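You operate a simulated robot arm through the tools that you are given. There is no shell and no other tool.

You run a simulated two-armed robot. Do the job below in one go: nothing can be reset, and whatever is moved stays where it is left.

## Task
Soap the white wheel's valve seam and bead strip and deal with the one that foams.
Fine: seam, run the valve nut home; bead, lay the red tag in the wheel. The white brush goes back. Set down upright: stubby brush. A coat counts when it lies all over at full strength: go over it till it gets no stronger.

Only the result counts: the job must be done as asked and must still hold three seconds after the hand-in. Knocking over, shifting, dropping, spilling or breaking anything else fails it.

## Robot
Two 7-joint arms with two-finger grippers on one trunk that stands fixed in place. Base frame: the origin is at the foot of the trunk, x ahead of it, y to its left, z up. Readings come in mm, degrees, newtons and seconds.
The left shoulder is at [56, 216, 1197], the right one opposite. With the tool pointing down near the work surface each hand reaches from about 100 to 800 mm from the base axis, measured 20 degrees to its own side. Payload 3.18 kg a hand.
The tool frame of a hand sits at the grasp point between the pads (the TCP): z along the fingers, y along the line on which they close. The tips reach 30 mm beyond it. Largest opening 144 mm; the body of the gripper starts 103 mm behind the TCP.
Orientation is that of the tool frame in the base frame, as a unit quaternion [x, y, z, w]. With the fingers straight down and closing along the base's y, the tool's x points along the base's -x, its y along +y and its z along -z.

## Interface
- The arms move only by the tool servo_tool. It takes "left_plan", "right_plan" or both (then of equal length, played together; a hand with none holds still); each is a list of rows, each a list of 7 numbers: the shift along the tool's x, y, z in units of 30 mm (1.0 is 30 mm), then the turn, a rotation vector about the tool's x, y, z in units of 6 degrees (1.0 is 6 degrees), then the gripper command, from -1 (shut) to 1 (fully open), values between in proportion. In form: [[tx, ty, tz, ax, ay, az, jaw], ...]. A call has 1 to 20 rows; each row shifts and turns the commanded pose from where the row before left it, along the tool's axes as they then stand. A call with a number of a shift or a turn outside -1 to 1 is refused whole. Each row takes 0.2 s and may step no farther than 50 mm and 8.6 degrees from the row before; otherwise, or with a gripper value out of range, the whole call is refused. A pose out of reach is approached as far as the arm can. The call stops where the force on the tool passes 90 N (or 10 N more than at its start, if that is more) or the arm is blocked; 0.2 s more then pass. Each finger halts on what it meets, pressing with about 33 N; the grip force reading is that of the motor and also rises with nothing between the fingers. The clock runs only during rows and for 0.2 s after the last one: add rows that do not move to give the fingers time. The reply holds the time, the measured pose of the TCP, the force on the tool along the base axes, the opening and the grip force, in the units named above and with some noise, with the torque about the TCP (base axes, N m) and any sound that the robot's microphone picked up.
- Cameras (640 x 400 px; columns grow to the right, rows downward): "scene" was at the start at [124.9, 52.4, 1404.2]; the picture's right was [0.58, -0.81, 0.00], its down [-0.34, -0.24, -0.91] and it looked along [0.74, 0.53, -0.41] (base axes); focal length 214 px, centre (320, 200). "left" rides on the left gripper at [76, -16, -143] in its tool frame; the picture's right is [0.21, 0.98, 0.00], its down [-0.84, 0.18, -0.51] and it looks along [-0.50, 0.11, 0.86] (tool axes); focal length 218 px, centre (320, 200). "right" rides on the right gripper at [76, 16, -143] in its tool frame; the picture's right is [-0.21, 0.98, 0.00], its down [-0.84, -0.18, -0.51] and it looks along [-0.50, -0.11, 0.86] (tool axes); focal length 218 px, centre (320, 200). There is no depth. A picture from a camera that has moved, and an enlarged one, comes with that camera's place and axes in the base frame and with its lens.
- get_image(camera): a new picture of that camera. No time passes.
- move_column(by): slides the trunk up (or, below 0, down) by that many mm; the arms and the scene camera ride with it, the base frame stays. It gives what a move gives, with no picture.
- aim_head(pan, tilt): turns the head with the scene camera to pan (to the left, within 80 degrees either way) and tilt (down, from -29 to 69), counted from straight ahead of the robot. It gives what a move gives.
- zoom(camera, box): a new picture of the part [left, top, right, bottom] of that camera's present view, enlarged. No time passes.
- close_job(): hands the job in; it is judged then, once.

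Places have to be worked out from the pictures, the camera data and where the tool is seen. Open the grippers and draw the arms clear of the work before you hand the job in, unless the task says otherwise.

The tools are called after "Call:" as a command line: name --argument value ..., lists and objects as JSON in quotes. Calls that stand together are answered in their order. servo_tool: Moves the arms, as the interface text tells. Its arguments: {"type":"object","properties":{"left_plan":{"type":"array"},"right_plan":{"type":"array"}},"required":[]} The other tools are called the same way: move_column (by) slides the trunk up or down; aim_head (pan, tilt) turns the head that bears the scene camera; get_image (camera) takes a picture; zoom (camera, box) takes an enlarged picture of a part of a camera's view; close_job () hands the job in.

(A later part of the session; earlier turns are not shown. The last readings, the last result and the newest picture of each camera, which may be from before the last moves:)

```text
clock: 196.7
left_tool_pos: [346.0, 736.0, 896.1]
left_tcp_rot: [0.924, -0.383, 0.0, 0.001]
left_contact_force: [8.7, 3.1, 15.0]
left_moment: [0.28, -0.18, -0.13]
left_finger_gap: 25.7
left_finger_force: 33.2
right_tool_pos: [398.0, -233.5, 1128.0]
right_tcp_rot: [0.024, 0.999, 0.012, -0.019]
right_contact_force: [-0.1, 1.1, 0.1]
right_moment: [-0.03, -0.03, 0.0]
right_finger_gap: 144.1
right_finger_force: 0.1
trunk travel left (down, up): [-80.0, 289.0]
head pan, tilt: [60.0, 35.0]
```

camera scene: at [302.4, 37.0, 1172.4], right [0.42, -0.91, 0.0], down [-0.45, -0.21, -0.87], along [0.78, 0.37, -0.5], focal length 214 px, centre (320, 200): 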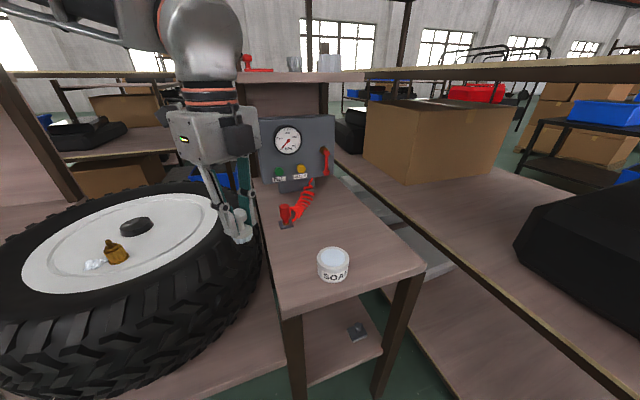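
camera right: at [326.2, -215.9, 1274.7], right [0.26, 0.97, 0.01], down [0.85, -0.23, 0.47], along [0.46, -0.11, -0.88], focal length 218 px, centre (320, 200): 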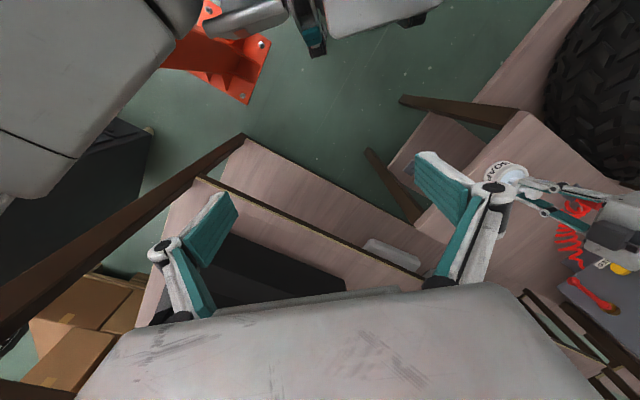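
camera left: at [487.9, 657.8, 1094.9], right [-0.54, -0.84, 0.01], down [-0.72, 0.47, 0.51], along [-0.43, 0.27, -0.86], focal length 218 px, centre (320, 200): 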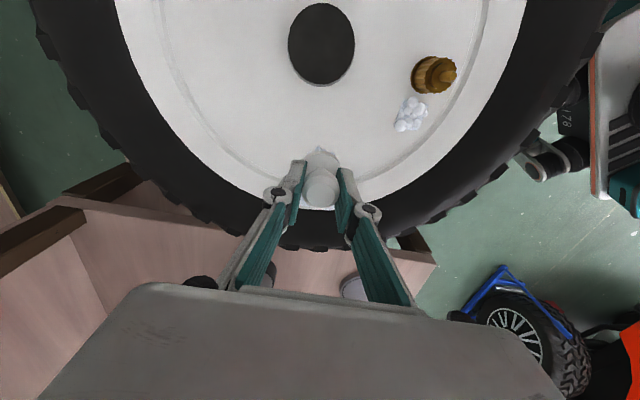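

Now another slow forward pass on the flat part and back along the outer line.

Call:
servo_tool --left_plan '[[0.27, 0, 0.15, 0, 0, 0, -1], [0, -0.167, 0.1, 0, 0, 0, -1], [0, -0.167, 0.05, 0, 0, 0, -1], [0, -0.2, 0, 0, 0, 0, -1], [0, -0.2, 0, 0, 0, 0, -1], [0, -0.2, 0, 0, 0, 0, -1], [0, -0.2, 0, 0, 0, 0, -1], [0, -0.2, 0, 0, 0, 0, -1], [0, -0.2, 0, 0, 0, 0, -1], [0, -0.2, 0, 0, 0, 0, -1], [0, -0.2, 0, 0, 0, 0, -1], [-0.2, 0, 0, 0, 0, 0, -1], [0, 0.2, 0, 0, 0, 0, -1], [0, 0.2, 0, 0, 0, 0, -1], [0, 0.2, 0, 0, 0, 0, -1], [0, 0.2, 0, 0, 0, 0, -1], [0, 0.2, 0, 0, 0, 0, -1], [0, 0.2, 0, 0, 0, 0, -1], [0, 0, 0, 0, 0, 0, -1]]'

Call:
servo_tool --left_plan '[[0.1, 0, -0.5, 0, 0, 0, -1], [0.5, -0.3, -0.9, 0, 0, 0, -1], [0.8, -0.3, -0.8, 0, 0, 0, -1], [0.8, 0, 0, 0, 0, 0, -1], [0, 0, 0, 0, 0, 0, -1]]'

Call:
zoom --camera "scene" --box '[230, 155, 270, 185]'

Call:
zoom --camera "scene" --box '[220, 140, 300, 210]'

```text
clock: 200.7
left_tool_pos: [362.5, 749.7, 885.5]
left_tcp_rot: [0.924, -0.382, 0.0, 0.002]
left_contact_force: [0.6, -0.1, 0.8]
left_moment: [0.03, 0.01, 0.0]
left_finger_gap: 25.6
left_finger_force: 33.2
right_tool_pos: [398.5, -233.0, 1127.7]
right_tcp_rot: [0.025, 0.999, 0.012, -0.017]
right_contact_force: [0.1, -0.5, 0.7]
right_moment: [-0.06, 0.03, 0.0]
right_finger_gap: 144.2
right_finger_force: 0.1
trunk travel left (down, up): [-80.0, 289.0]
head pan, tilt: [60.0, 35.0]
```

```text
clock: 201.9
left_tool_pos: [422.5, 714.8, 952.9]
left_tcp_rot: [0.924, -0.383, -0.001, 0.003]
left_contact_force: [-0.6, -0.3, 0.0]
left_moment: [0.0, -0.01, 0.01]
left_finger_gap: 25.6
left_finger_force: 33.0
right_tool_pos: [397.4, -232.4, 1128.7]
right_tcp_rot: [0.026, 0.999, 0.012, -0.018]
right_contact_force: [0.1, 0.2, -0.3]
right_moment: [0.02, -0.01, -0.01]
right_finger_gap: 144.1
right_finger_force: 0.0
trunk travel left (down, up): [-80.0, 289.0]
head pan, tilt: [60.0, 35.0]
```

```text
13.33 times, centred on (250, 170) of scene
camera zoom: at [263.9, 74.9, 1165.0], right [0.87, -0.5, 0.0], down [-0.29, -0.5, -0.82], along [0.41, 0.71, -0.57], focal length 2860 px, centre (1253, 600)
```

zoom: 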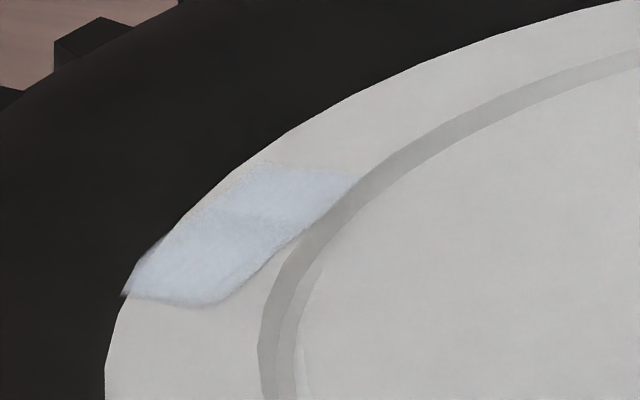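

```text
5.71 times, centred on (260, 175) of scene
camera zoom: at [263.9, 74.9, 1165.0], right [0.87, -0.5, 0.0], down [-0.29, -0.5, -0.82], along [0.41, 0.71, -0.57], focal length 1226 px, centre (663, 343)
```

zoom: 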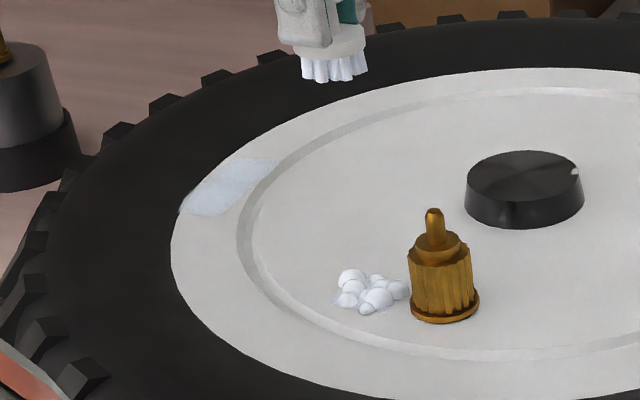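

The strip film is now well developed and even. To be sure of full strength on both, I reload the brush once more; first I rotate the wrist back while rising.

Call:
servo_tool --left_plan '[[0, 0, -0.8, 0, 0, -1, -1], [0, 0, -0.8, 0, 0, -1, -1], [0, 0, 0, 0, 0, -1, -1], [0, 0, 0, 0, 0, -1, -1], [0, 0, 0, 0, 0, -1, -1], [0, 0, 0, 0, 0, -1, -1], [0, 0, 0, 0, 0, -1, -1], [0, 0, 0, 0, 0, -1, -1], [0, 0, 0, 0, 0, -1, -1], [0, 0, 0, 0, 0, -1, -1], [0, 0, 0, 0, 0, -1, -1], [0, 0, 0, 0, 0, -1, -1], [0, 0, 0, 0, 0, -1, -1], [0, 0, 0, 0, 0, -1, -1], [0, 0, 0, 0, 0, -1, -1], [0, 0, 0, 0, 0, -1, -1], [0, 0, 0, 0, 0, -1, -1], [0, 0, 0, 0, 0, -1, -1], [0, 0, 0, 0, 0, -1, -1], [0, 0, 0, 0, 0, -1, -1]]'

Call:
zoom --camera "scene" --box '[230, 155, 270, 185]'

Call:
zoom --camera "scene" --box '[255, 170, 295, 200]'

```text
clock: 206.1
left_tool_pos: [422.1, 715.7, 999.4]
left_tcp_rot: [0.793, 0.61, -0.003, 0.0]
left_contact_force: [0.0, 0.1, -0.6]
left_moment: [0.0, -0.01, 0.01]
left_finger_gap: 25.6
left_finger_force: 32.6
right_tool_pos: [398.4, -232.4, 1129.2]
right_tcp_rot: [0.026, 0.999, 0.012, -0.019]
right_contact_force: [0.2, 0.2, 0.4]
right_moment: [0.02, 0.03, 0.0]
right_finger_gap: 144.1
right_finger_force: 0.1
trunk travel left (down, up): [-80.0, 289.0]
head pan, tilt: [60.0, 35.0]
```

```text
13.33 times, centred on (250, 170) of scene
camera zoom: at [264.0, 75.0, 1164.9], right [0.87, -0.5, 0.0], down [-0.29, -0.5, -0.82], along [0.41, 0.71, -0.57], focal length 2860 px, centre (1253, 600)
```

zoom: 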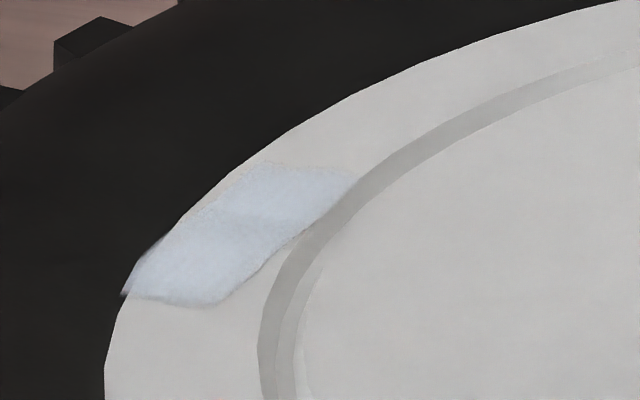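

```text
13.33 times, centred on (275, 185) of scene
camera zoom: at [264.0, 75.0, 1164.9], right [0.87, -0.5, 0.0], down [-0.29, -0.5, -0.82], along [0.41, 0.71, -0.57], focal length 2860 px, centre (920, 400)
```

zoom: 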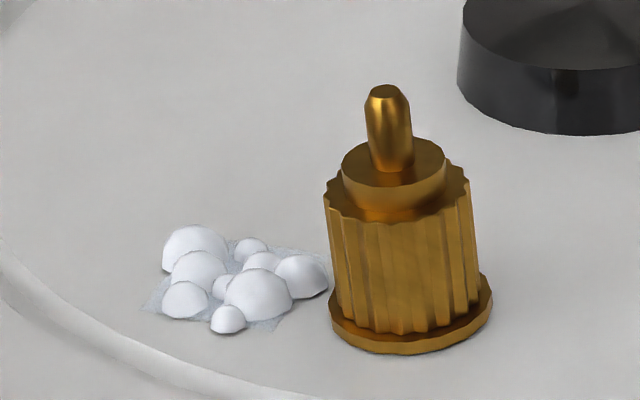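

The strip's film is bright, but the seam's film between the bubbles is greyer, so it needs more soap. I go to the pot.

Call:
servo_tool --left_plan '[[-0.937, 0.66, 0.087, 0, 0, 0, -1], [-0.937, 0.66, 0.087, 0, 0, 0, -1], [-0.937, 0.66, 0.087, 0, 0, 0, -1], [-0.937, 0.66, 0.087, 0, 0, 0, -1], [-0.937, 0.66, 0.087, 0, 0, 0, -1], [-0.937, 0.66, 0.087, 0, 0, 0, -1], [-0.937, 0.66, 0.087, 0, 0, 0, -1], [-0.937, 0.66, 0.087, 0, 0, 0, -1], [-0.937, 0.66, 0.087, 0, 0, 0, -1], [-0.937, 0.66, 0.087, 0, 0, 0, -1], [-0.937, 0.66, 0.087, 0, 0, 0, -1], [-0.937, 0.66, 0.087, 0, 0, 0, -1], [-0.937, 0.66, 0.087, 0, 0, 0, -1], [-0.937, 0.66, 0.087, 0, 0, 0, -1], [-0.937, 0.66, 0.087, 0, 0, 0, -1], [0, 0, 0, 0, 0, -1, -1], [0, 0, 0, 0, 0, -0.4, -1], [0, 0, 0, 0, 0, 0, -1]]'

Call:
aim_head --pan 25 --tilt 30

Call:
get_image --camera "scene"

```text
clock: 209.9
left_tool_pos: [599.6, 231.9, 960.8]
left_tcp_rot: [0.747, 0.665, -0.003, 0.0]
left_contact_force: [0.2, 0.1, -0.8]
left_moment: [0.01, -0.02, 0.01]
left_finger_gap: 25.6
left_finger_force: 32.7
right_tool_pos: [398.1, -231.4, 1128.2]
right_tcp_rot: [0.025, 0.999, 0.012, -0.018]
right_contact_force: [0.5, -0.1, 0.2]
right_moment: [0.01, -0.01, -0.01]
right_finger_gap: 144.1
right_finger_force: 0.0
trunk travel left (down, up): [-80.0, 289.0]
head pan, tilt: [60.0, 35.0]
```

```text
clock: 210.9
left_tool_pos: [599.5, 231.3, 961.5]
left_tcp_rot: [0.747, 0.665, -0.004, 0.001]
left_contact_force: [0.0, 0.8, -0.9]
left_moment: [0.04, 0.0, 0.04]
left_finger_gap: 25.6
left_finger_force: 33.0
right_tool_pos: [397.7, -231.9, 1128.8]
right_tcp_rot: [0.026, 0.999, 0.012, -0.019]
right_contact_force: [0.1, 0.3, 0.2]
right_moment: [-0.01, 0.01, 0.02]
right_finger_gap: 143.9
right_finger_force: 0.0
trunk travel left (down, up): [-80.0, 289.0]
head pan, tilt: [25.0, 30.0]
```

```text
taken
camera scene: at [302.0, 37.0, 1172.7], right [0.42, -0.91, 0.0], down [-0.45, -0.21, -0.87], along [0.78, 0.37, -0.5], focal length 214 px, centre (320, 200)
```

scene: 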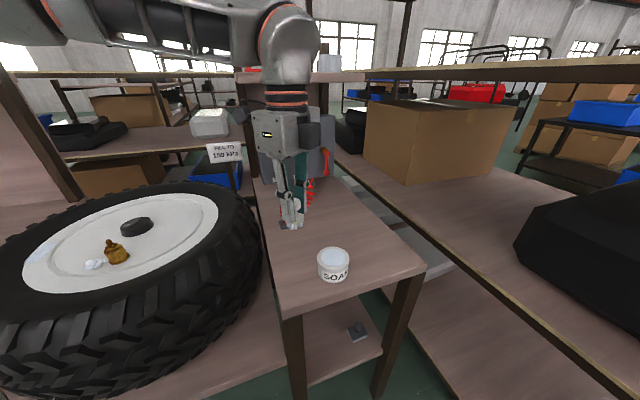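

Same approach as before: over, tilt, centre, and down.

Call:
servo_tool --left_plan '[[-0.8, 0.45, 0.2, 0, 0, 0, -1], [-0.8, 0.45, 0.2, 0, 0, 0, -1], [0, 0, 0, 0, -1, 0, -1], [0, 0, 0, 0, -1, 0, -1], [-0.41, 0.42, 0.09, 0, 0, 0, -1], [0, 0, 0, 0, 0, 0, -1], [0.19, 0, 0.88, 0, 0, 0, -1], [0.19, 0, 0.88, 0, 0, 0, -1], [0.05, 0, 0.25, 0, 0, 0, -1], [0, 0, 0, 0, 0, 0, -1]]'

Call:
zoom --camera "scene" --box '[290, 220, 380, 290]'

```text
clock: 213.1
left_tool_pos: [631.2, 164.0, 888.8]
left_tcp_rot: [0.743, 0.661, -0.081, 0.07]
left_contact_force: [-0.3, 0.0, -1.0]
left_moment: [0.0, 0.01, 0.03]
left_finger_gap: 25.5
left_finger_force: 33.0
right_tool_pos: [398.8, -232.8, 1128.3]
right_tcp_rot: [0.025, 0.999, 0.012, -0.019]
right_contact_force: [-0.2, -0.2, 0.1]
right_moment: [0.03, 0.0, -0.03]
right_finger_gap: 144.1
right_finger_force: 0.1
trunk travel left (down, up): [-80.0, 289.0]
head pan, tilt: [25.0, 30.0]
```

```text
5.71 times, centred on (335, 255) of scene
camera zoom: at [302.0, 36.8, 1172.7], right [0.42, -0.91, 0.0], down [-0.45, -0.21, -0.87], along [0.78, 0.37, -0.5], focal length 1226 px, centre (234, -114)
```

zoom: 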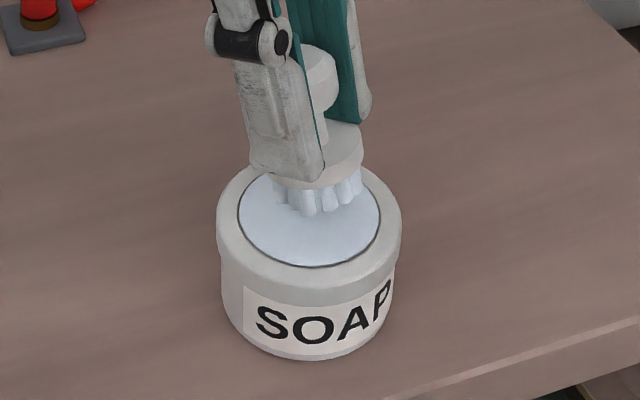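

Down the last few millimetres into the soap, and a small swirl.

Call:
servo_tool --left_plan '[[0.05, 0, 0.25, 0, 0, 0, -1], [0.015, 0, 0.07, 0, 0, 0, -1], [0, 0, 0, 0, 0, 0, -1]]'

Call:
servo_tool --left_plan '[[0, 0.1, 0.03, 0, 0, 0, -1], [0.1, -0.1, 0, 0, 0, 0, -1], [-0.1, -0.1, 0, 0, 0, 0, -1], [0, 0.1, 0, 0, 0, 0, -1], [0, 0, 0, 0, 0, 0, -1], [0, 0, 0, 0, 0, 0, -1], [0, 0, 0, 0, 0, 0, -1]]'

```text
clock: 213.9
left_tool_pos: [632.5, 164.7, 879.4]
left_tcp_rot: [0.742, 0.661, -0.081, 0.071]
left_contact_force: [0.8, 1.2, 9.0]
left_moment: [0.11, -0.07, 0.02]
left_finger_gap: 25.7
left_finger_force: 32.7
right_tool_pos: [398.4, -232.4, 1129.6]
right_tcp_rot: [0.024, 0.999, 0.012, -0.019]
right_contact_force: [-0.1, 0.2, 0.2]
right_moment: [0.02, 0.0, 0.0]
right_finger_gap: 144.0
right_finger_force: 0.0
trunk travel left (down, up): [-80.0, 289.0]
head pan, tilt: [25.0, 30.0]
```

```text
clock: 215.5
left_tool_pos: [631.4, 166.5, 879.4]
left_tcp_rot: [0.742, 0.661, -0.08, 0.07]
left_contact_force: [-2.6, 5.3, 23.6]
left_moment: [0.5, 0.04, 0.0]
left_finger_gap: 25.7
left_finger_force: 32.7
right_tool_pos: [395.4, -232.7, 1127.8]
right_tcp_rot: [0.025, 0.999, 0.012, -0.018]
right_contact_force: [0.9, 1.4, 0.0]
right_moment: [0.05, -0.02, 0.03]
right_finger_gap: 144.0
right_finger_force: 0.1
trunk travel left (down, up): [-80.0, 289.0]
head pan, tilt: [25.0, 30.0]
```

Loaded. I lift out and head for the seam pad, yawing so the fingers will stay tangential to the valve.

Call:
servo_tool --left_plan '[[-0.1, 0, -0.49, 0, 0, 0, -1], [-0.19, 0, -0.88, 0, 0, 0, -1], [-0.19, 0, -0.88, 0, 0, 0, -1], [0.6, -0.7, -0.4, 0, 0, 0, -1], [0.6, -0.7, -0.4, 0, 0, 0, -1], [0.6, -0.7, -0.2, 0, 1, 0, -1], [0.6, -0.7, -0.2, 0, 1, 0, -1], [0.6, -0.7, 0, 0, 0, -1, -1], [0.6, -0.7, 0, 0, 0, -1, -1], [0, 0, 0, 0, 0, -1, -1], [0, 0, 0, 0, 0, -1, -1], [0, 0, 0, 0, 0, -1, -1], [0, 0, 0, 0, 0, -1, -1], [0, 0, 0, 0, 0, -1, -1], [0, 0, 0, 0, 0, -1, -1], [0, 0, 0, 0, 0, 0, -1]]'

Call:
aim_head --pan 60 --tilt 35

```text
clock: 218.9
left_tool_pos: [517.9, 292.4, 969.3]
left_tcp_rot: [0.412, 0.911, -0.003, -0.002]
left_contact_force: [-1.1, -0.5, -1.0]
left_moment: [0.0, -0.01, 0.0]
left_finger_gap: 25.7
left_finger_force: 32.7
right_tool_pos: [398.8, -232.2, 1128.9]
right_tcp_rot: [0.025, 0.999, 0.013, -0.019]
right_contact_force: [0.3, 0.9, 0.6]
right_moment: [0.0, -0.02, -0.03]
right_finger_gap: 144.0
right_finger_force: 0.1
trunk travel left (down, up): [-80.0, 289.0]
head pan, tilt: [25.0, 30.0]
```

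```text
clock: 219.9
left_tool_pos: [517.1, 291.0, 968.9]
left_tcp_rot: [0.413, 0.911, -0.003, -0.002]
left_contact_force: [0.8, 0.6, -0.2]
left_moment: [-0.03, 0.01, 0.02]
left_finger_gap: 25.6
left_finger_force: 32.6
right_tool_pos: [398.2, -232.7, 1128.3]
right_tcp_rot: [0.025, 0.999, 0.012, -0.018]
right_contact_force: [-0.1, 0.6, -0.8]
right_moment: [0.04, -0.01, -0.01]
right_finger_gap: 143.7
right_finger_force: 0.1
trunk travel left (down, up): [-80.0, 289.0]
head pan, tilt: [60.0, 35.0]
```

Translating to above the seam pad.

Call:
servo_tool --left_plan '[[0.938, 0.328, 0, 0, 0, 0, -1], [0.938, 0.328, 0, 0, 0, 0, -1], [0.938, 0.328, 0, 0, 0, 0, -1], [0.938, 0.328, 0, 0, 0, 0, -1], [0.938, 0.328, 0, 0, 0, 0, -1], [0.938, 0.328, 0, 0, 0, 0, -1], [0.938, 0.328, 0, 0, 0, 0, -1], [0.938, 0.328, 0, 0, 0, 0, -1], [0.938, 0.328, 0, 0, 0, 0, -1], [0.938, 0.328, 0, 0, 0, 0, -1], [0.938, 0.328, 0, 0, 0, 0, -1], [0, 0, 0, 0, 0, 0, -1]]'

Call:
zoom --camera "scene" --box '[220, 140, 320, 210]'

Call:
get_image --camera "left"

```text
clock: 222.5
left_tool_pos: [394.0, 595.0, 967.0]
left_tcp_rot: [0.411, 0.911, -0.004, -0.002]
left_contact_force: [-0.4, 0.1, -1.1]
left_moment: [-0.01, -0.03, -0.03]
left_finger_gap: 26.0
left_finger_force: 32.6
right_tool_pos: [398.7, -232.8, 1128.5]
right_tcp_rot: [0.025, 0.999, 0.012, -0.019]
right_contact_force: [0.1, -0.7, 0.1]
right_moment: [-0.03, -0.03, 0.01]
right_finger_gap: 144.1
right_finger_force: 0.1
trunk travel left (down, up): [-80.0, 289.0]
head pan, tilt: [60.0, 35.0]
```

```text
5.71 times, centred on (270, 175) of scene
camera zoom: at [264.1, 75.0, 1164.9], right [0.87, -0.5, 0.0], down [-0.29, -0.5, -0.82], along [0.41, 0.71, -0.57], focal length 1226 px, centre (606, 343)
```

zoom: 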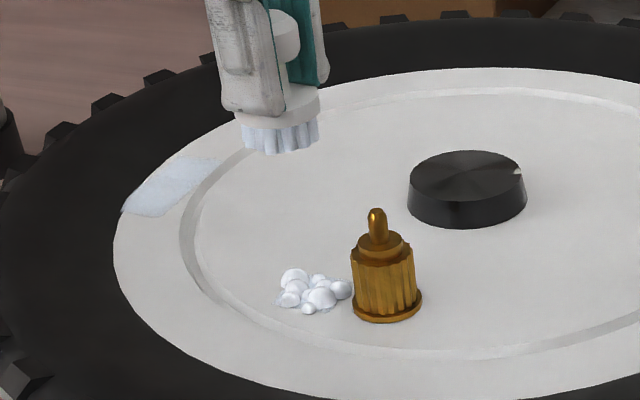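

```text
taken
camera left: at [333.0, 643.7, 1110.4], right [0.6, 0.8, -0.01], down [0.69, -0.51, 0.51], along [0.4, -0.31, -0.86], focal length 218 px, centre (320, 200)
```

left: 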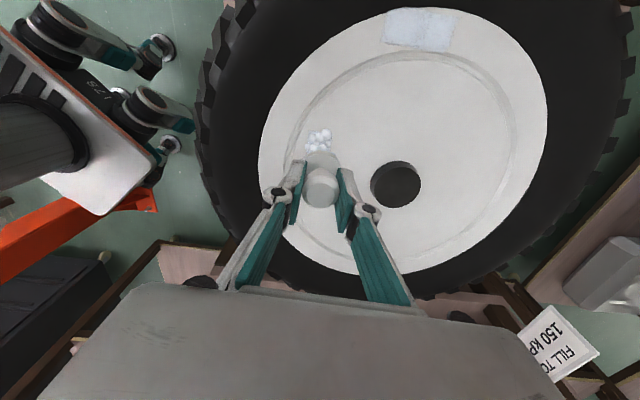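

This view shows the strip well; I zoom on it to judge evenness.

Call:
zoom --camera "left" --box '[370, 0, 470, 65]'

Call:
zoom --camera "left" --box '[285, 105, 365, 165]'

```text
6.15 times, centred on (420, 32) of left
camera zoom: at [333.0, 643.7, 1110.4], right [0.6, 0.8, -0.01], down [0.69, -0.51, 0.51], along [0.4, -0.31, -0.86], focal length 1343 px, centre (-295, 1231)
```

zoom: 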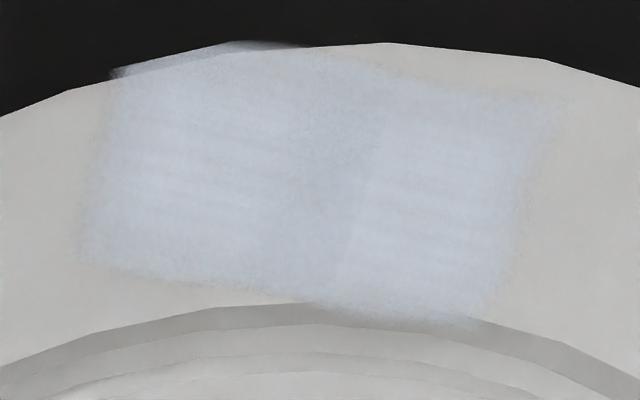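

```text
6.67 times, centred on (325, 135) of left
camera zoom: at [333.0, 643.7, 1110.4], right [0.6, 0.8, -0.01], down [0.69, -0.51, 0.51], along [0.4, -0.31, -0.86], focal length 1455 px, centre (287, 633)
```

zoom: 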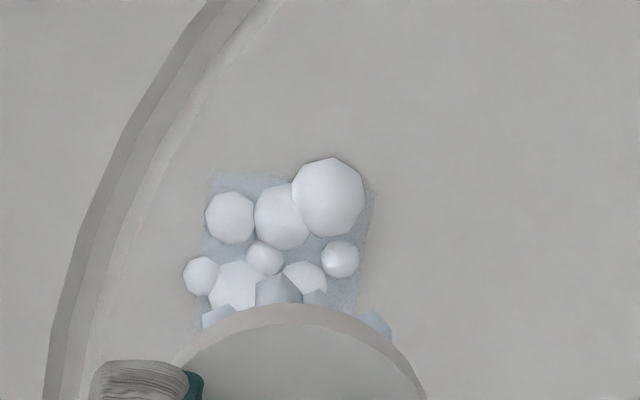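

The strip is blue all over but slightly paler in its middle, and the seam's film is still grey-blue. First I press down on the seam pad and scrub it slowly.

Call:
servo_tool --left_plan '[[0, 0, 0.9, 0, 0, 0, -1], [0, 0, 0.9, 0, 0, 0, -1], [0, 0, 0.7, 0, 0, 0, -1], [0, 0, 0, 0, 0, 0, -1]]'

Call:
servo_tool --left_plan '[[0, 0, 0.15, 0, 0, 0, -1], [0, 0, 0, 0, 0, 0, -1]]'

```text
clock: 223.5
left_tool_pos: [396.2, 595.5, 890.7]
left_tcp_rot: [0.412, 0.911, -0.002, -0.001]
left_contact_force: [0.6, -0.7, -1.3]
left_moment: [-0.03, -0.03, 0.0]
left_finger_gap: 25.6
left_finger_force: 32.5
right_tool_pos: [397.5, -231.1, 1128.4]
right_tcp_rot: [0.025, 0.999, 0.012, -0.019]
right_contact_force: [0.2, 0.1, 1.1]
right_moment: [0.0, -0.01, 0.01]
right_finger_gap: 143.8
right_finger_force: 0.0
trunk travel left (down, up): [-80.0, 289.0]
head pan, tilt: [60.0, 35.0]
```

```text
clock: 224.1
left_tool_pos: [395.4, 595.6, 887.8]
left_tcp_rot: [0.413, 0.911, -0.003, -0.001]
left_contact_force: [-0.1, 0.2, -0.8]
left_moment: [-0.01, -0.01, 0.01]
left_finger_gap: 25.6
left_finger_force: 32.9
right_tool_pos: [398.5, -233.3, 1129.3]
right_tcp_rot: [0.026, 0.999, 0.012, -0.02]
right_contact_force: [-1.1, -0.6, 0.0]
right_moment: [0.01, -0.02, -0.01]
right_finger_gap: 144.0
right_finger_force: 0.1
trunk travel left (down, up): [-80.0, 289.0]
head pan, tilt: [60.0, 35.0]
```

A bit lower, then a slow scrub pattern over the pad.

Call:
servo_tool --left_plan '[[0, 0, 0.1, 0, 0, 0, -1], [0, 0, 0, 0, 0, 0, -1]]'

Call:
servo_tool --left_plan '[[0, 0, 0.03, 0, 0, 0, -1], [0, 0.17, 0, 0, 0, 0, -1], [0, 0.17, 0, 0, 0, 0, -1], [0.15, 0, 0, 0, 0, 0, -1], [0.15, 0, 0, 0, 0, 0, -1], [0, -0.17, 0, 0, 0, 0, -1], [0, -0.17, 0, 0, 0, 0, -1], [0, -0.17, 0, 0, 0, 0, -1], [0, -0.17, 0, 0, 0, 0, -1], [-0.15, 0, 0, 0, 0, 0, -1], [-0.15, 0, 0, 0, 0, 0, -1], [-0.15, 0, 0, 0, 0, 0, -1], [0, 0.17, 0, 0, 0, 0, -1], [0, 0.17, 0, 0, 0, 0, -1], [0, 0.17, 0, 0, 0, 0, -1], [0, 0.17, 0, 0, 0, 0, -1], [0.15, -0.17, 0, 0, 0, 0, -1], [0, -0.17, 0, 0, 0, 0, -1], [0, 0, 0, 0, 0, 0, -1]]'

Call:
zoom --camera "scene" --box '[250, 160, 310, 205]'

```text
clock: 224.7
left_tool_pos: [394.9, 594.3, 885.9]
left_tcp_rot: [0.412, 0.911, -0.002, -0.001]
left_contact_force: [-0.8, 1.8, 6.7]
left_moment: [0.07, -0.03, 0.02]
left_finger_gap: 25.7
left_finger_force: 33.1
right_tool_pos: [398.1, -233.5, 1128.6]
right_tcp_rot: [0.025, 0.999, 0.012, -0.019]
right_contact_force: [0.6, -0.3, -0.2]
right_moment: [0.01, -0.02, 0.01]
right_finger_gap: 143.9
right_finger_force: 0.1
trunk travel left (down, up): [-80.0, 289.0]
head pan, tilt: [60.0, 35.0]
```

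```text
clock: 228.7
left_tool_pos: [393.8, 594.8, 885.2]
left_tcp_rot: [0.413, 0.911, -0.001, -0.001]
left_contact_force: [5.5, 5.2, 9.4]
left_moment: [0.19, -0.29, 0.05]
left_finger_gap: 25.2
left_finger_force: 33.5
right_tool_pos: [398.5, -231.8, 1128.9]
right_tcp_rot: [0.024, 0.999, 0.012, -0.019]
right_contact_force: [0.6, -0.2, 0.7]
right_moment: [-0.01, -0.02, 0.0]
right_finger_gap: 144.0
right_finger_force: 0.1
trunk travel left (down, up): [-80.0, 289.0]
head pan, tilt: [60.0, 35.0]
```

```text
8.89 times, centred on (280, 182) of scene
camera zoom: at [263.9, 74.8, 1165.0], right [0.87, -0.5, 0.0], down [-0.29, -0.5, -0.82], along [0.41, 0.71, -0.57], focal length 1906 px, centre (676, 356)
```

zoom: 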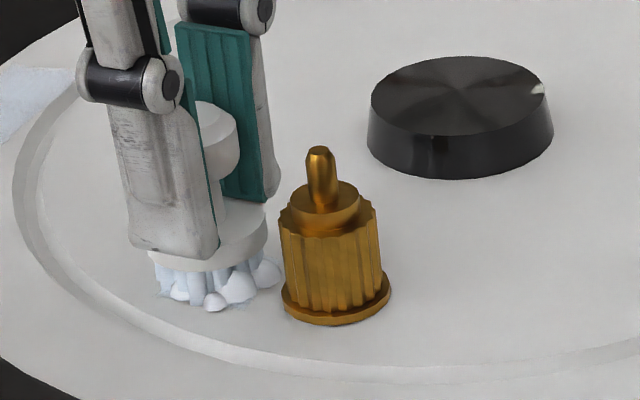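

One more scrub round over the pad, then I lift to compare.

Call:
servo_tool --left_plan '[[0, 0.2, 0.02, 0, 0, 0, -1], [0, 0.2, 0, 0, 0, 0, -1], [-0.15, 0, 0, 0, 0, 0, -1], [0, -0.2, 0, 0, 0, 0, -1], [0, -0.2, 0, 0, 0, 0, -1], [0, -0.2, 0, 0, 0, 0, -1], [0, -0.2, 0, 0, 0, 0, -1], [0.2, 0, 0, 0, 0, 0, -1], [0, 0.2, 0, 0, 0, 0, -1], [0, 0.2, 0, 0, 0, 0, -1], [0, 0.2, 0, 0, 0, 0, -1], [0, 0.2, 0, 0, 0, 0, -1], [0.2, 0, 0, 0, 0, 0, -1], [0, -0.2, 0, 0, 0, 0, -1], [0, -0.2, 0, 0, 0, 0, -1], [0, -0.2, 0, 0, 0, 0, -1], [0, -0.2, 0, 0, 0, 0, -1], [-0.2, 0.2, 0, 0, 0, 0, -1], [0, 0.2, 0, 0, 0, 0, -1]]'

Call:
servo_tool --left_plan '[[0.1, 0, -0.5, 0, 0, 0, -1], [0.5, 0, -0.9, 0, 0, 0, -1], [0.8, 0, -0.9, 0, 0, 0, -1], [0.8, 0, 0, 0, 0, 0, -1], [0, 0, 0, 0, 0, 0, -1]]'

Call:
zoom --camera "scene" --box '[255, 170, 295, 200]'

Call:
zoom --camera "left" --box '[220, 90, 380, 200]'

```text
clock: 232.7
left_tool_pos: [389.9, 592.1, 884.8]
left_tcp_rot: [0.411, 0.912, -0.005, -0.001]
left_contact_force: [-13.1, -8.8, 18.7]
left_moment: [-0.27, 0.45, 0.04]
left_finger_gap: 25.7
left_finger_force: 32.5
right_tool_pos: [395.8, -232.9, 1127.7]
right_tcp_rot: [0.026, 0.999, 0.014, -0.018]
right_contact_force: [-0.5, 0.7, -0.5]
right_moment: [-0.01, 0.0, 0.02]
right_finger_gap: 144.2
right_finger_force: 0.0
trunk travel left (down, up): [-80.0, 289.0]
head pan, tilt: [60.0, 35.0]
```

```text
clock: 233.9
left_tool_pos: [348.7, 644.8, 952.7]
left_tcp_rot: [0.413, 0.911, -0.004, -0.002]
left_contact_force: [0.0, 0.0, -0.6]
left_moment: [0.03, -0.03, -0.01]
left_finger_gap: 25.9
left_finger_force: 32.7
right_tool_pos: [398.3, -232.0, 1128.0]
right_tcp_rot: [0.025, 0.999, 0.011, -0.02]
right_contact_force: [0.3, 0.0, 0.2]
right_moment: [-0.04, 0.01, -0.02]
right_finger_gap: 143.8
right_finger_force: 0.0
trunk travel left (down, up): [-80.0, 289.0]
head pan, tilt: [60.0, 35.0]
```

```text
13.33 times, centred on (275, 185) of scene
camera zoom: at [264.1, 74.8, 1164.8], right [0.87, -0.5, 0.0], down [-0.29, -0.5, -0.82], along [0.41, 0.71, -0.57], focal length 2860 px, centre (920, 400)
```

zoom: 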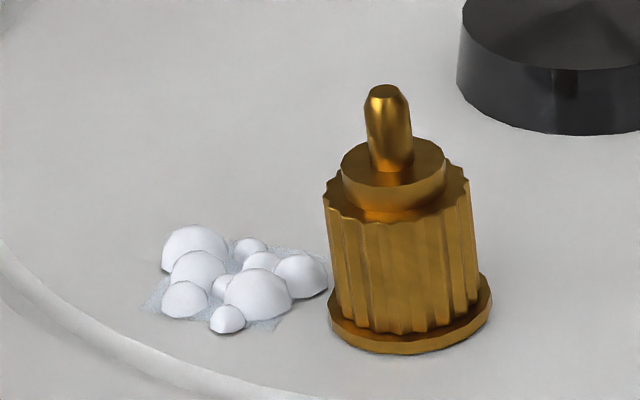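

```text
3.64 times, centred on (300, 145) of left
camera zoom: at [287.6, 693.3, 1094.7], right [0.6, 0.8, -0.01], down [0.69, -0.51, 0.51], along [0.4, -0.31, -0.86], focal length 794 px, centre (393, 400)
```

zoom: 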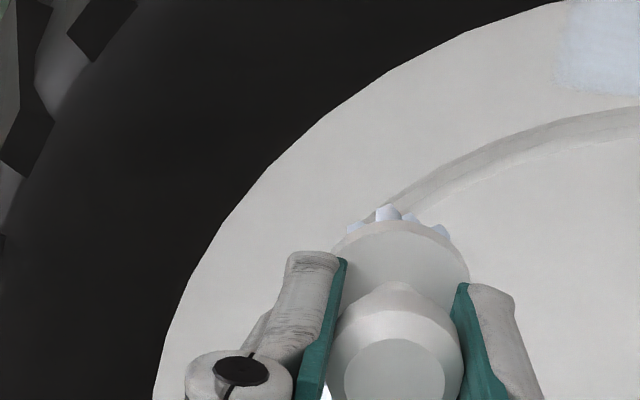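

The seam pad's film looks unchanged after the extra scrubbing, so it is saturated (the grey tone is bubble shadow). Now more passes over the strip, especially its middle.

Call:
servo_tool --left_plan '[[0.72, 0.917, 0, 0, 0, 0, -1], [0.72, 0.917, 0, 0, 0, 0, -1], [0.72, 0.917, 0, 0, 0, 0, -1], [0, 0, 0.8, 0, 0, -0.63, -1], [0, 0, 0.9, 0, 0, 0, -1], [0, 0, 0.3, 0, 0, 0, -1], [0, 0, 0, 0, 0, 0, -1]]'

Call:
servo_tool --left_plan '[[0, 0, 0.15, 0, 0, 0, -1], [0, 0, 0.06, 0, 0, 0, -1], [0, 0, 0, 0, 0, 0, -1]]'

Call:
zoom --camera "scene" --box '[220, 140, 290, 190]'

```text
clock: 235.5
left_tool_pos: [368.5, 747.7, 891.0]
left_tcp_rot: [0.382, 0.924, -0.003, -0.002]
left_contact_force: [0.0, -0.2, -1.2]
left_moment: [0.0, 0.02, 0.01]
left_finger_gap: 25.8
left_finger_force: 32.9
right_tool_pos: [398.6, -234.1, 1127.3]
right_tcp_rot: [0.026, 0.999, 0.012, -0.018]
right_contact_force: [0.3, 0.0, 0.3]
right_moment: [-0.02, 0.0, 0.01]
right_finger_gap: 144.1
right_finger_force: 0.0
trunk travel left (down, up): [-80.0, 289.0]
head pan, tilt: [60.0, 35.0]
```

```text
clock: 236.3
left_tool_pos: [368.0, 748.7, 884.3]
left_tcp_rot: [0.382, 0.924, -0.003, -0.002]
left_contact_force: [0.8, 0.3, -1.1]
left_moment: [-0.02, 0.02, 0.03]
left_finger_gap: 25.9
left_finger_force: 32.3
right_tool_pos: [397.7, -230.7, 1127.8]
right_tcp_rot: [0.026, 0.999, 0.012, -0.019]
right_contact_force: [1.2, -0.1, 0.4]
right_moment: [-0.01, 0.01, -0.03]
right_finger_gap: 143.8
right_finger_force: 0.0
trunk travel left (down, up): [-80.0, 289.0]
head pan, tilt: [60.0, 35.0]
```

```text
8.00 times, centred on (255, 165) of scene
camera zoom: at [264.0, 75.0, 1164.9], right [0.87, -0.5, 0.0], down [-0.29, -0.5, -0.82], along [0.41, 0.71, -0.57], focal length 1716 px, centre (840, 480)
```

zoom: 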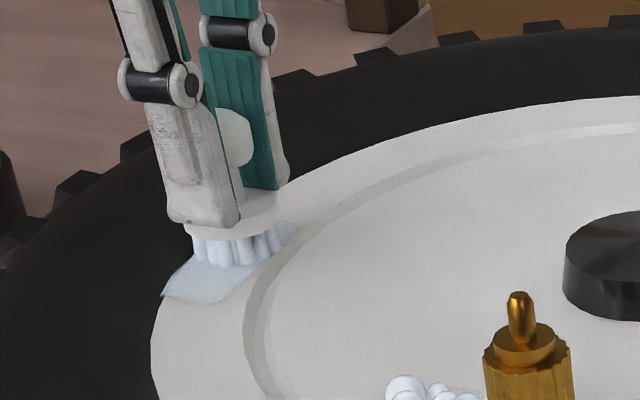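

Slightly lower for contact.

Call:
servo_tool --left_plan '[[0, 0, 0.06, 0, 0, 0, -1], [0, 0, 0, 0, 0, 0, -1]]'

```text
clock: 236.9
left_tool_pos: [368.1, 748.5, 884.2]
left_tcp_rot: [0.382, 0.924, -0.002, 0.0]
left_contact_force: [-0.9, -1.1, 1.9]
left_moment: [0.01, -0.02, 0.0]
left_finger_gap: 26.1
left_finger_force: 32.9
right_tool_pos: [396.9, -232.0, 1128.2]
right_tcp_rot: [0.025, 0.999, 0.012, -0.019]
right_contact_force: [-0.1, -0.4, 0.4]
right_moment: [0.02, 0.0, -0.02]
right_finger_gap: 144.0
right_finger_force: 0.0
trunk travel left (down, up): [-80.0, 289.0]
head pan, tilt: [60.0, 35.0]
```

In contact. I run slow passes along the strip at several offsets.

Call:
servo_tool --left_plan '[[0, 0.2, 0.04, 0, 0, 0, -1], [0, 0.2, 0, 0, 0, 0, -1], [0, 0.2, 0, 0, 0, 0, -1], [0, 0.2, 0, 0, 0, 0, -1], [0, 0.2, 0, 0, 0, 0, -1], [0, 0.2, 0, 0, 0, 0, -1], [0.17, 0, 0, 0, 0, 0, -1], [0, -0.2, 0, 0, 0, 0, -1], [0, -0.2, 0, 0, 0, 0, -1], [0, -0.2, 0, 0, 0, 0, -1], [0, -0.2, 0, 0, 0, 0, -1], [0, -0.2, 0, 0, 0, 0, -1], [0, -0.2, -0.02, 0, 0, 0, -1], [0, -0.2, -0.03, 0, 0, 0, -1], [-0.15, -0.1, -0.02, 0, 0, 0, -1], [-0.15, -0.15, 0, 0, 0, 0, -1], [0, -0.15, -0.02, 0, 0, 0, -1], [0, -0.15, -0.03, 0, 0, 0, -1], [0, 0, 0, 0, 0, 0, -1]]'

Call:
servo_tool --left_plan '[[0, 0.2, 0.02, 0, 0, 0, -1], [0, 0.2, 0.03, 0, 0, 0, -1], [0, 0.2, 0.03, 0, 0, 0, -1], [0, 0.2, 0.02, 0, 0, 0, -1], [0, 0.2, 0, 0, 0, 0, -1], [0, 0.2, 0, 0, 0, 0, -1], [0, 0.2, 0, 0, 0, 0, -1], [0, 0.2, 0, 0, 0, 0, -1], [0, 0.2, 0, 0, 0, 0, -1], [0, 0.2, 0, 0, 0, 0, -1], [0.15, 0, 0, 0, 0, 0, -1], [0, -0.2, 0, 0, 0, 0, -1], [0, -0.2, 0, 0, 0, 0, -1], [0, -0.2, 0, 0, 0, 0, -1], [0, -0.2, 0, 0, 0, 0, -1], [0, -0.2, 0, 0, 0, 0, -1], [0.1, -0.2, 0, 0, 0, 0, -1], [0.07, 0.1, 0, 0, 0, 0, -1], [0, 0.2, 0, 0, 0, 0, -1], [0, 0.2, 0, 0, 0, 0, -1]]'

Call:
zoom --camera "scene" --box '[220, 140, 290, 190]'

```text
clock: 240.9
left_tool_pos: [359.0, 729.5, 888.1]
left_tcp_rot: [0.382, 0.924, -0.001, 0.0]
left_contact_force: [24.4, 9.4, 16.2]
left_moment: [0.56, -0.94, -0.31]
left_finger_gap: 25.7
left_finger_force: 33.1
right_tool_pos: [399.1, -233.2, 1127.3]
right_tcp_rot: [0.025, 0.999, 0.011, -0.019]
right_contact_force: [-0.1, 0.6, 0.3]
right_moment: [0.0, 0.0, 0.03]
right_finger_gap: 144.2
right_finger_force: 0.0
trunk travel left (down, up): [-80.0, 289.0]
head pan, tilt: [60.0, 35.0]
```

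```text
clock: 245.1
left_tool_pos: [375.0, 764.1, 885.2]
left_tcp_rot: [0.382, 0.924, -0.001, -0.001]
left_contact_force: [-1.4, -0.2, 6.9]
left_moment: [-0.09, 0.11, -0.02]
left_finger_gap: 25.4
left_finger_force: 33.0
right_tool_pos: [397.3, -233.2, 1128.3]
right_tcp_rot: [0.025, 0.999, 0.012, -0.019]
right_contact_force: [1.6, -0.6, 0.4]
right_moment: [0.03, -0.03, -0.04]
right_finger_gap: 143.9
right_finger_force: 0.0
trunk travel left (down, up): [-80.0, 289.0]
head pan, tilt: [60.0, 35.0]
```

```text
8.00 times, centred on (255, 165) of scene
camera zoom: at [262.9, 73.4, 1165.3], right [0.87, -0.5, 0.0], down [-0.29, -0.5, -0.82], along [0.41, 0.71, -0.57], focal length 1716 px, centre (840, 480)
```

zoom: 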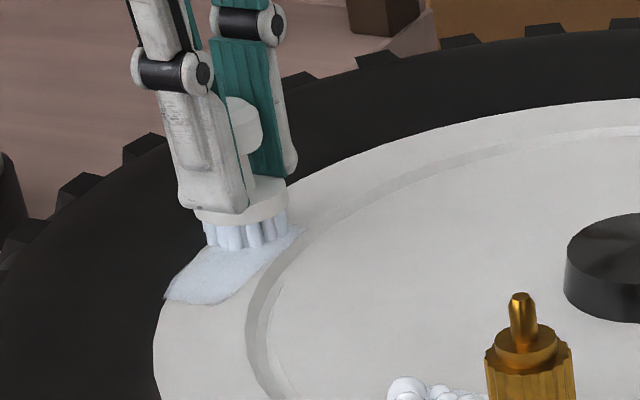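

I lift and return to the earlier viewpoint to compare the strip's film.

Call:
servo_tool --left_plan '[[0, 0, -0.9, 0, 0, 0, -1], [-0.886, -0.708, -0.366, 0, 0, 0, -1], [-0.886, -0.708, -0.366, 0, 0, 0, -1], [-0.886, -0.708, -0.366, 0, 0, 0, -1], [-0.886, -0.708, -0.366, 0, 0, 0, -1], [-0.886, -0.708, -0.366, 0, 0, 0, -1], [0, 0, 0, 0, 0, 0.63, -1], [0, 0, 0, 0, 0, 0, -1]]'

Call:
zoom --camera "left" --box '[370, 0, 470, 65]'

Call:
zoom --camera "scene" --box '[230, 155, 270, 185]'

Call:
zoom --camera "left" --box '[285, 105, 365, 165]'

```text
clock: 246.9
left_tool_pos: [395.3, 594.5, 966.3]
left_tcp_rot: [0.412, 0.911, -0.003, -0.002]
left_contact_force: [-0.3, -0.6, -1.4]
left_moment: [-0.02, -0.01, -0.03]
left_finger_gap: 25.7
left_finger_force: 33.1
right_tool_pos: [397.3, -231.9, 1128.2]
right_tcp_rot: [0.025, 0.999, 0.013, -0.019]
right_contact_force: [0.5, 0.2, -0.1]
right_moment: [0.02, 0.01, 0.0]
right_finger_gap: 143.9
right_finger_force: 0.0
trunk travel left (down, up): [-80.0, 289.0]
head pan, tilt: [60.0, 35.0]
```

```text
6.15 times, centred on (420, 32) of left
camera zoom: at [335.3, 643.4, 1107.9], right [0.6, 0.8, -0.01], down [0.69, -0.51, 0.51], along [0.4, -0.31, -0.86], focal length 1343 px, centre (-295, 1231)
```

zoom: 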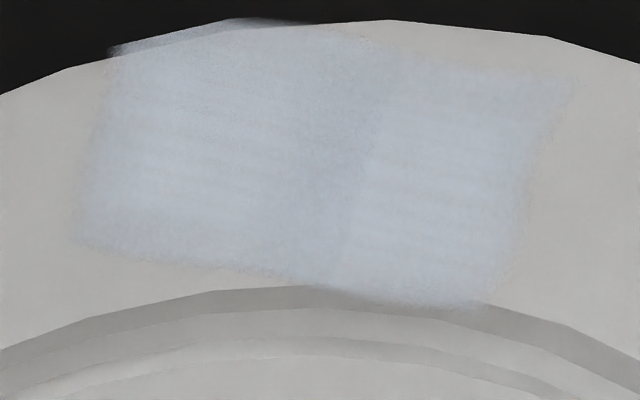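

```text
13.33 times, centred on (250, 170) of scene
camera zoom: at [264.0, 74.9, 1164.9], right [0.87, -0.5, 0.0], down [-0.29, -0.5, -0.82], along [0.41, 0.71, -0.57], focal length 2860 px, centre (1253, 600)
```

zoom: 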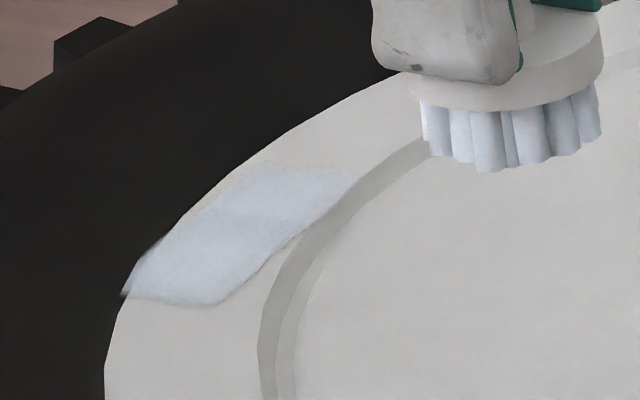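

```text
6.67 times, centred on (325, 135) of left
camera zoom: at [335.3, 643.4, 1107.9], right [0.6, 0.8, -0.01], down [0.69, -0.51, 0.51], along [0.4, -0.31, -0.86], focal length 1455 px, centre (287, 633)
```

zoom: 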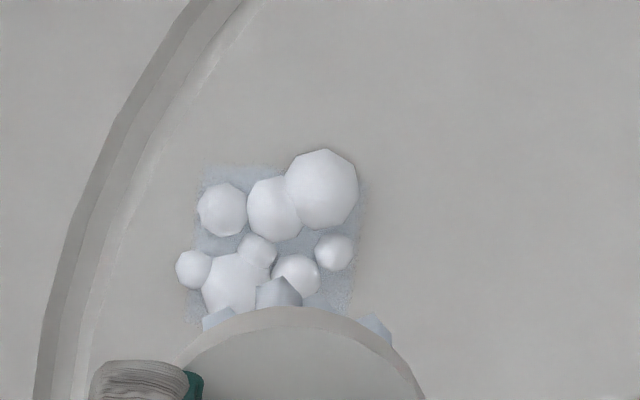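

The film on both pads no longer changes: both are saturated; the seam foams and the strip does not. So the leak is at the seam, and I return the brush to its place first.

Call:
servo_tool --left_plan '[[-0.939, -0.15, 0, 0, 0, 0, -1], [-0.939, -0.15, 0, 0, 0, 0, -1], [-0.939, -0.15, 0, 0, 0, 0, -1], [-0.939, -0.15, 0, 0, 0, 0, -1], [-0.939, -0.15, 0, 0, 0, 0, -1], [-0.939, -0.15, 0, 0, 0, 0, -1], [-0.939, -0.15, 0, 0, 0, 0, -1], [-0.939, -0.15, 0, 0, 0, 0, -1], [-0.939, -0.15, 0, 0, 0, 0, -1], [-0.939, -0.15, 0, 0, 0, 0, -1], [-0.939, -0.15, 0, 0, 0, 0, -1], [-0.939, -0.15, 0, 0, 0, 0, -1], [-0.939, -0.15, 0, 0, 0, 1, -1], [-0.939, -0.15, 0, 0, 0, 1, -1], [0, 0, 0, 0, 0, 0.9, -1], [0, 0, 0, 0, 0, 0, -1]]'

Call:
aim_head --pan 25 --tilt 30

Call:
get_image --camera "scene"

```text
clock: 250.3
left_tool_pos: [607.6, 255.1, 966.2]
left_tcp_rot: [0.546, 0.838, -0.003, -0.001]
left_contact_force: [0.4, -0.1, -1.5]
left_moment: [-0.02, 0.0, -0.02]
left_finger_gap: 25.7
left_finger_force: 33.1
right_tool_pos: [399.1, -232.4, 1128.5]
right_tcp_rot: [0.027, 0.999, 0.013, -0.02]
right_contact_force: [-0.3, -1.4, 0.4]
right_moment: [0.02, -0.01, 0.03]
right_finger_gap: 143.8
right_finger_force: 0.1
trunk travel left (down, up): [-80.0, 289.0]
head pan, tilt: [60.0, 35.0]
```

```text
clock: 251.3
left_tool_pos: [607.4, 255.7, 966.8]
left_tcp_rot: [0.545, 0.838, -0.003, -0.001]
left_contact_force: [0.2, 0.4, 0.1]
left_moment: [0.01, 0.01, -0.01]
left_finger_gap: 26.0
left_finger_force: 33.2
right_tool_pos: [397.5, -231.7, 1128.1]
right_tcp_rot: [0.024, 0.999, 0.012, -0.019]
right_contact_force: [-0.7, -0.1, 0.0]
right_moment: [-0.01, -0.03, 0.01]
right_finger_gap: 144.0
right_finger_force: 0.1
trunk travel left (down, up): [-80.0, 289.0]
head pan, tilt: [25.0, 30.0]
```

```text
taken
camera scene: at [302.0, 37.0, 1172.7], right [0.42, -0.91, 0.0], down [-0.45, -0.21, -0.87], along [0.78, 0.37, -0.5], focal length 214 px, centre (320, 200)
```

scene: 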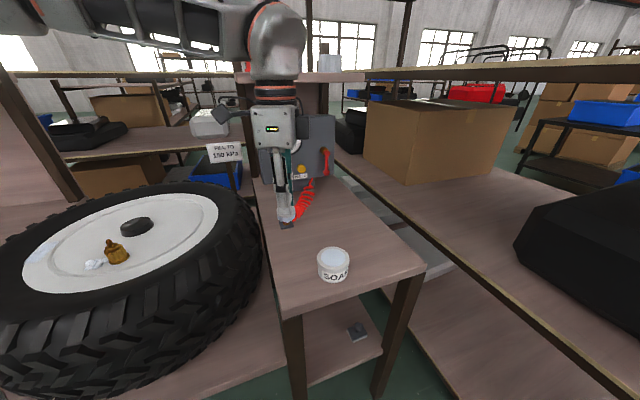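

Right above its original spot. I descend most of the way, then creep to contact.

Call:
servo_tool --left_plan '[[0, 0.03, 0.9, 0, 0, 0, -1], [0, 0, 0.9, 0, 0, 0, -1], [0, 0, 0.9, 0, 0, 0, -1], [0, 0, 0.9, 0, 0, 0, -1], [0, 0, 0.4, 0, 0, 0, -1], [0, 0, 0, 0, 0, 0, -1]]'

Call:
zoom --camera "scene" --box '[260, 190, 380, 290]'

```text
clock: 252.7
left_tool_pos: [608.9, 255.2, 845.9]
left_tcp_rot: [0.545, 0.838, -0.001, 0.0]
left_contact_force: [0.7, -0.1, -1.3]
left_moment: [-0.02, -0.03, 0.02]
left_finger_gap: 25.5
left_finger_force: 33.1
right_tool_pos: [397.6, -233.0, 1126.8]
right_tcp_rot: [0.025, 0.999, 0.011, -0.019]
right_contact_force: [0.4, 0.0, 0.1]
right_moment: [0.02, -0.01, -0.02]
right_finger_gap: 143.9
right_finger_force: 0.1
trunk travel left (down, up): [-80.0, 289.0]
head pan, tilt: [25.0, 30.0]
```

```text
4.00 times, centred on (320, 240) of scene
camera zoom: at [301.9, 36.9, 1172.8], right [0.42, -0.91, 0.0], down [-0.45, -0.21, -0.87], along [0.78, 0.37, -0.5], focal length 858 px, centre (320, 40)
```

zoom: 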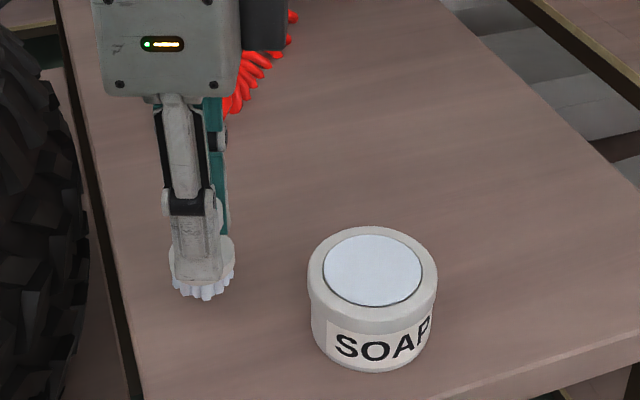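

Close. I creep down to contact.

Call:
servo_tool --left_plan '[[0, 0.02, 0.3, 0, 0, 0, -1], [0, 0, 0.07, 0, 0, 0, -1], [0, 0, 0, 0, 0, 0, -1]]'

Call:
servo_tool --left_plan '[[0, 0, 0.08, 0, 0, 0, -1], [0, 0, 0, 0, 0, 0, -1]]'

```text
clock: 253.5
left_tool_pos: [609.4, 254.7, 835.4]
left_tcp_rot: [0.544, 0.839, -0.003, -0.001]
left_contact_force: [-0.3, -0.5, -0.8]
left_moment: [0.03, -0.03, 0.01]
left_finger_gap: 25.4
left_finger_force: 33.1
right_tool_pos: [398.9, -232.5, 1126.9]
right_tcp_rot: [0.026, 0.999, 0.012, -0.019]
right_contact_force: [0.7, 0.9, 0.8]
right_moment: [0.02, 0.01, 0.02]
right_finger_gap: 143.9
right_finger_force: 0.0
trunk travel left (down, up): [-80.0, 289.0]
head pan, tilt: [25.0, 30.0]
```

```text
clock: 254.1
left_tool_pos: [607.8, 255.9, 831.7]
left_tcp_rot: [0.546, 0.838, -0.003, -0.001]
left_contact_force: [-0.3, -0.6, -1.4]
left_moment: [0.02, 0.03, 0.05]
left_finger_gap: 25.7
left_finger_force: 33.3
right_tool_pos: [398.3, -232.8, 1127.8]
right_tcp_rot: [0.024, 0.999, 0.012, -0.019]
right_contact_force: [0.4, 0.7, 0.3]
right_moment: [0.01, -0.01, -0.03]
right_finger_gap: 144.2
right_finger_force: 0.0
trunk travel left (down, up): [-80.0, 289.0]
head pan, tilt: [25.0, 30.0]
```

Not touching yet; smaller steps.

Call:
servo_tool --left_plan '[[0, 0, 0.04, 0, 0, 0, -1], [0, 0, 0, 0, 0, 0, -1]]'

Call:
servo_tool --left_plan '[[0, 0, 0.04, 0, 0, 0, -1], [0, 0, 0, 0, 0, 0, -1]]'

Call:
zoom --camera "scene" --box '[260, 200, 340, 260]'

```text
clock: 254.7
left_tool_pos: [609.4, 254.9, 831.2]
left_tcp_rot: [0.546, 0.838, -0.002, 0.0]
left_contact_force: [-0.7, -0.1, -0.7]
left_moment: [0.0, -0.01, -0.01]
left_finger_gap: 25.8
left_finger_force: 32.5
right_tool_pos: [398.2, -232.3, 1128.2]
right_tcp_rot: [0.026, 0.999, 0.012, -0.017]
right_contact_force: [0.6, 0.0, 0.0]
right_moment: [0.01, 0.02, 0.0]
right_finger_gap: 143.9
right_finger_force: 0.0
trunk travel left (down, up): [-80.0, 289.0]
head pan, tilt: [25.0, 30.0]
```

```text
clock: 255.3
left_tool_pos: [608.0, 255.2, 831.5]
left_tcp_rot: [0.545, 0.838, -0.004, 0.0]
left_contact_force: [-0.3, 0.5, 3.2]
left_moment: [0.07, -0.05, 0.0]
left_finger_gap: 25.7
left_finger_force: 33.3
right_tool_pos: [398.3, -232.4, 1127.6]
right_tcp_rot: [0.026, 0.999, 0.012, -0.019]
right_contact_force: [-0.1, -0.2, -0.4]
right_moment: [0.03, -0.03, 0.0]
right_finger_gap: 144.2
right_finger_force: 0.0
trunk travel left (down, up): [-80.0, 289.0]
head pan, tilt: [25.0, 30.0]
```

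```text
6.67 times, centred on (300, 230) of scene
camera zoom: at [301.6, 36.8, 1173.0], right [0.42, -0.91, 0.0], down [-0.45, -0.21, -0.87], along [0.78, 0.37, -0.5], focal length 1430 px, centre (453, 0)
```

zoom: 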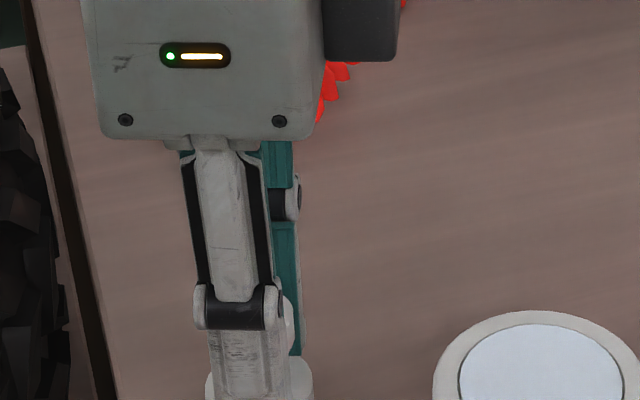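

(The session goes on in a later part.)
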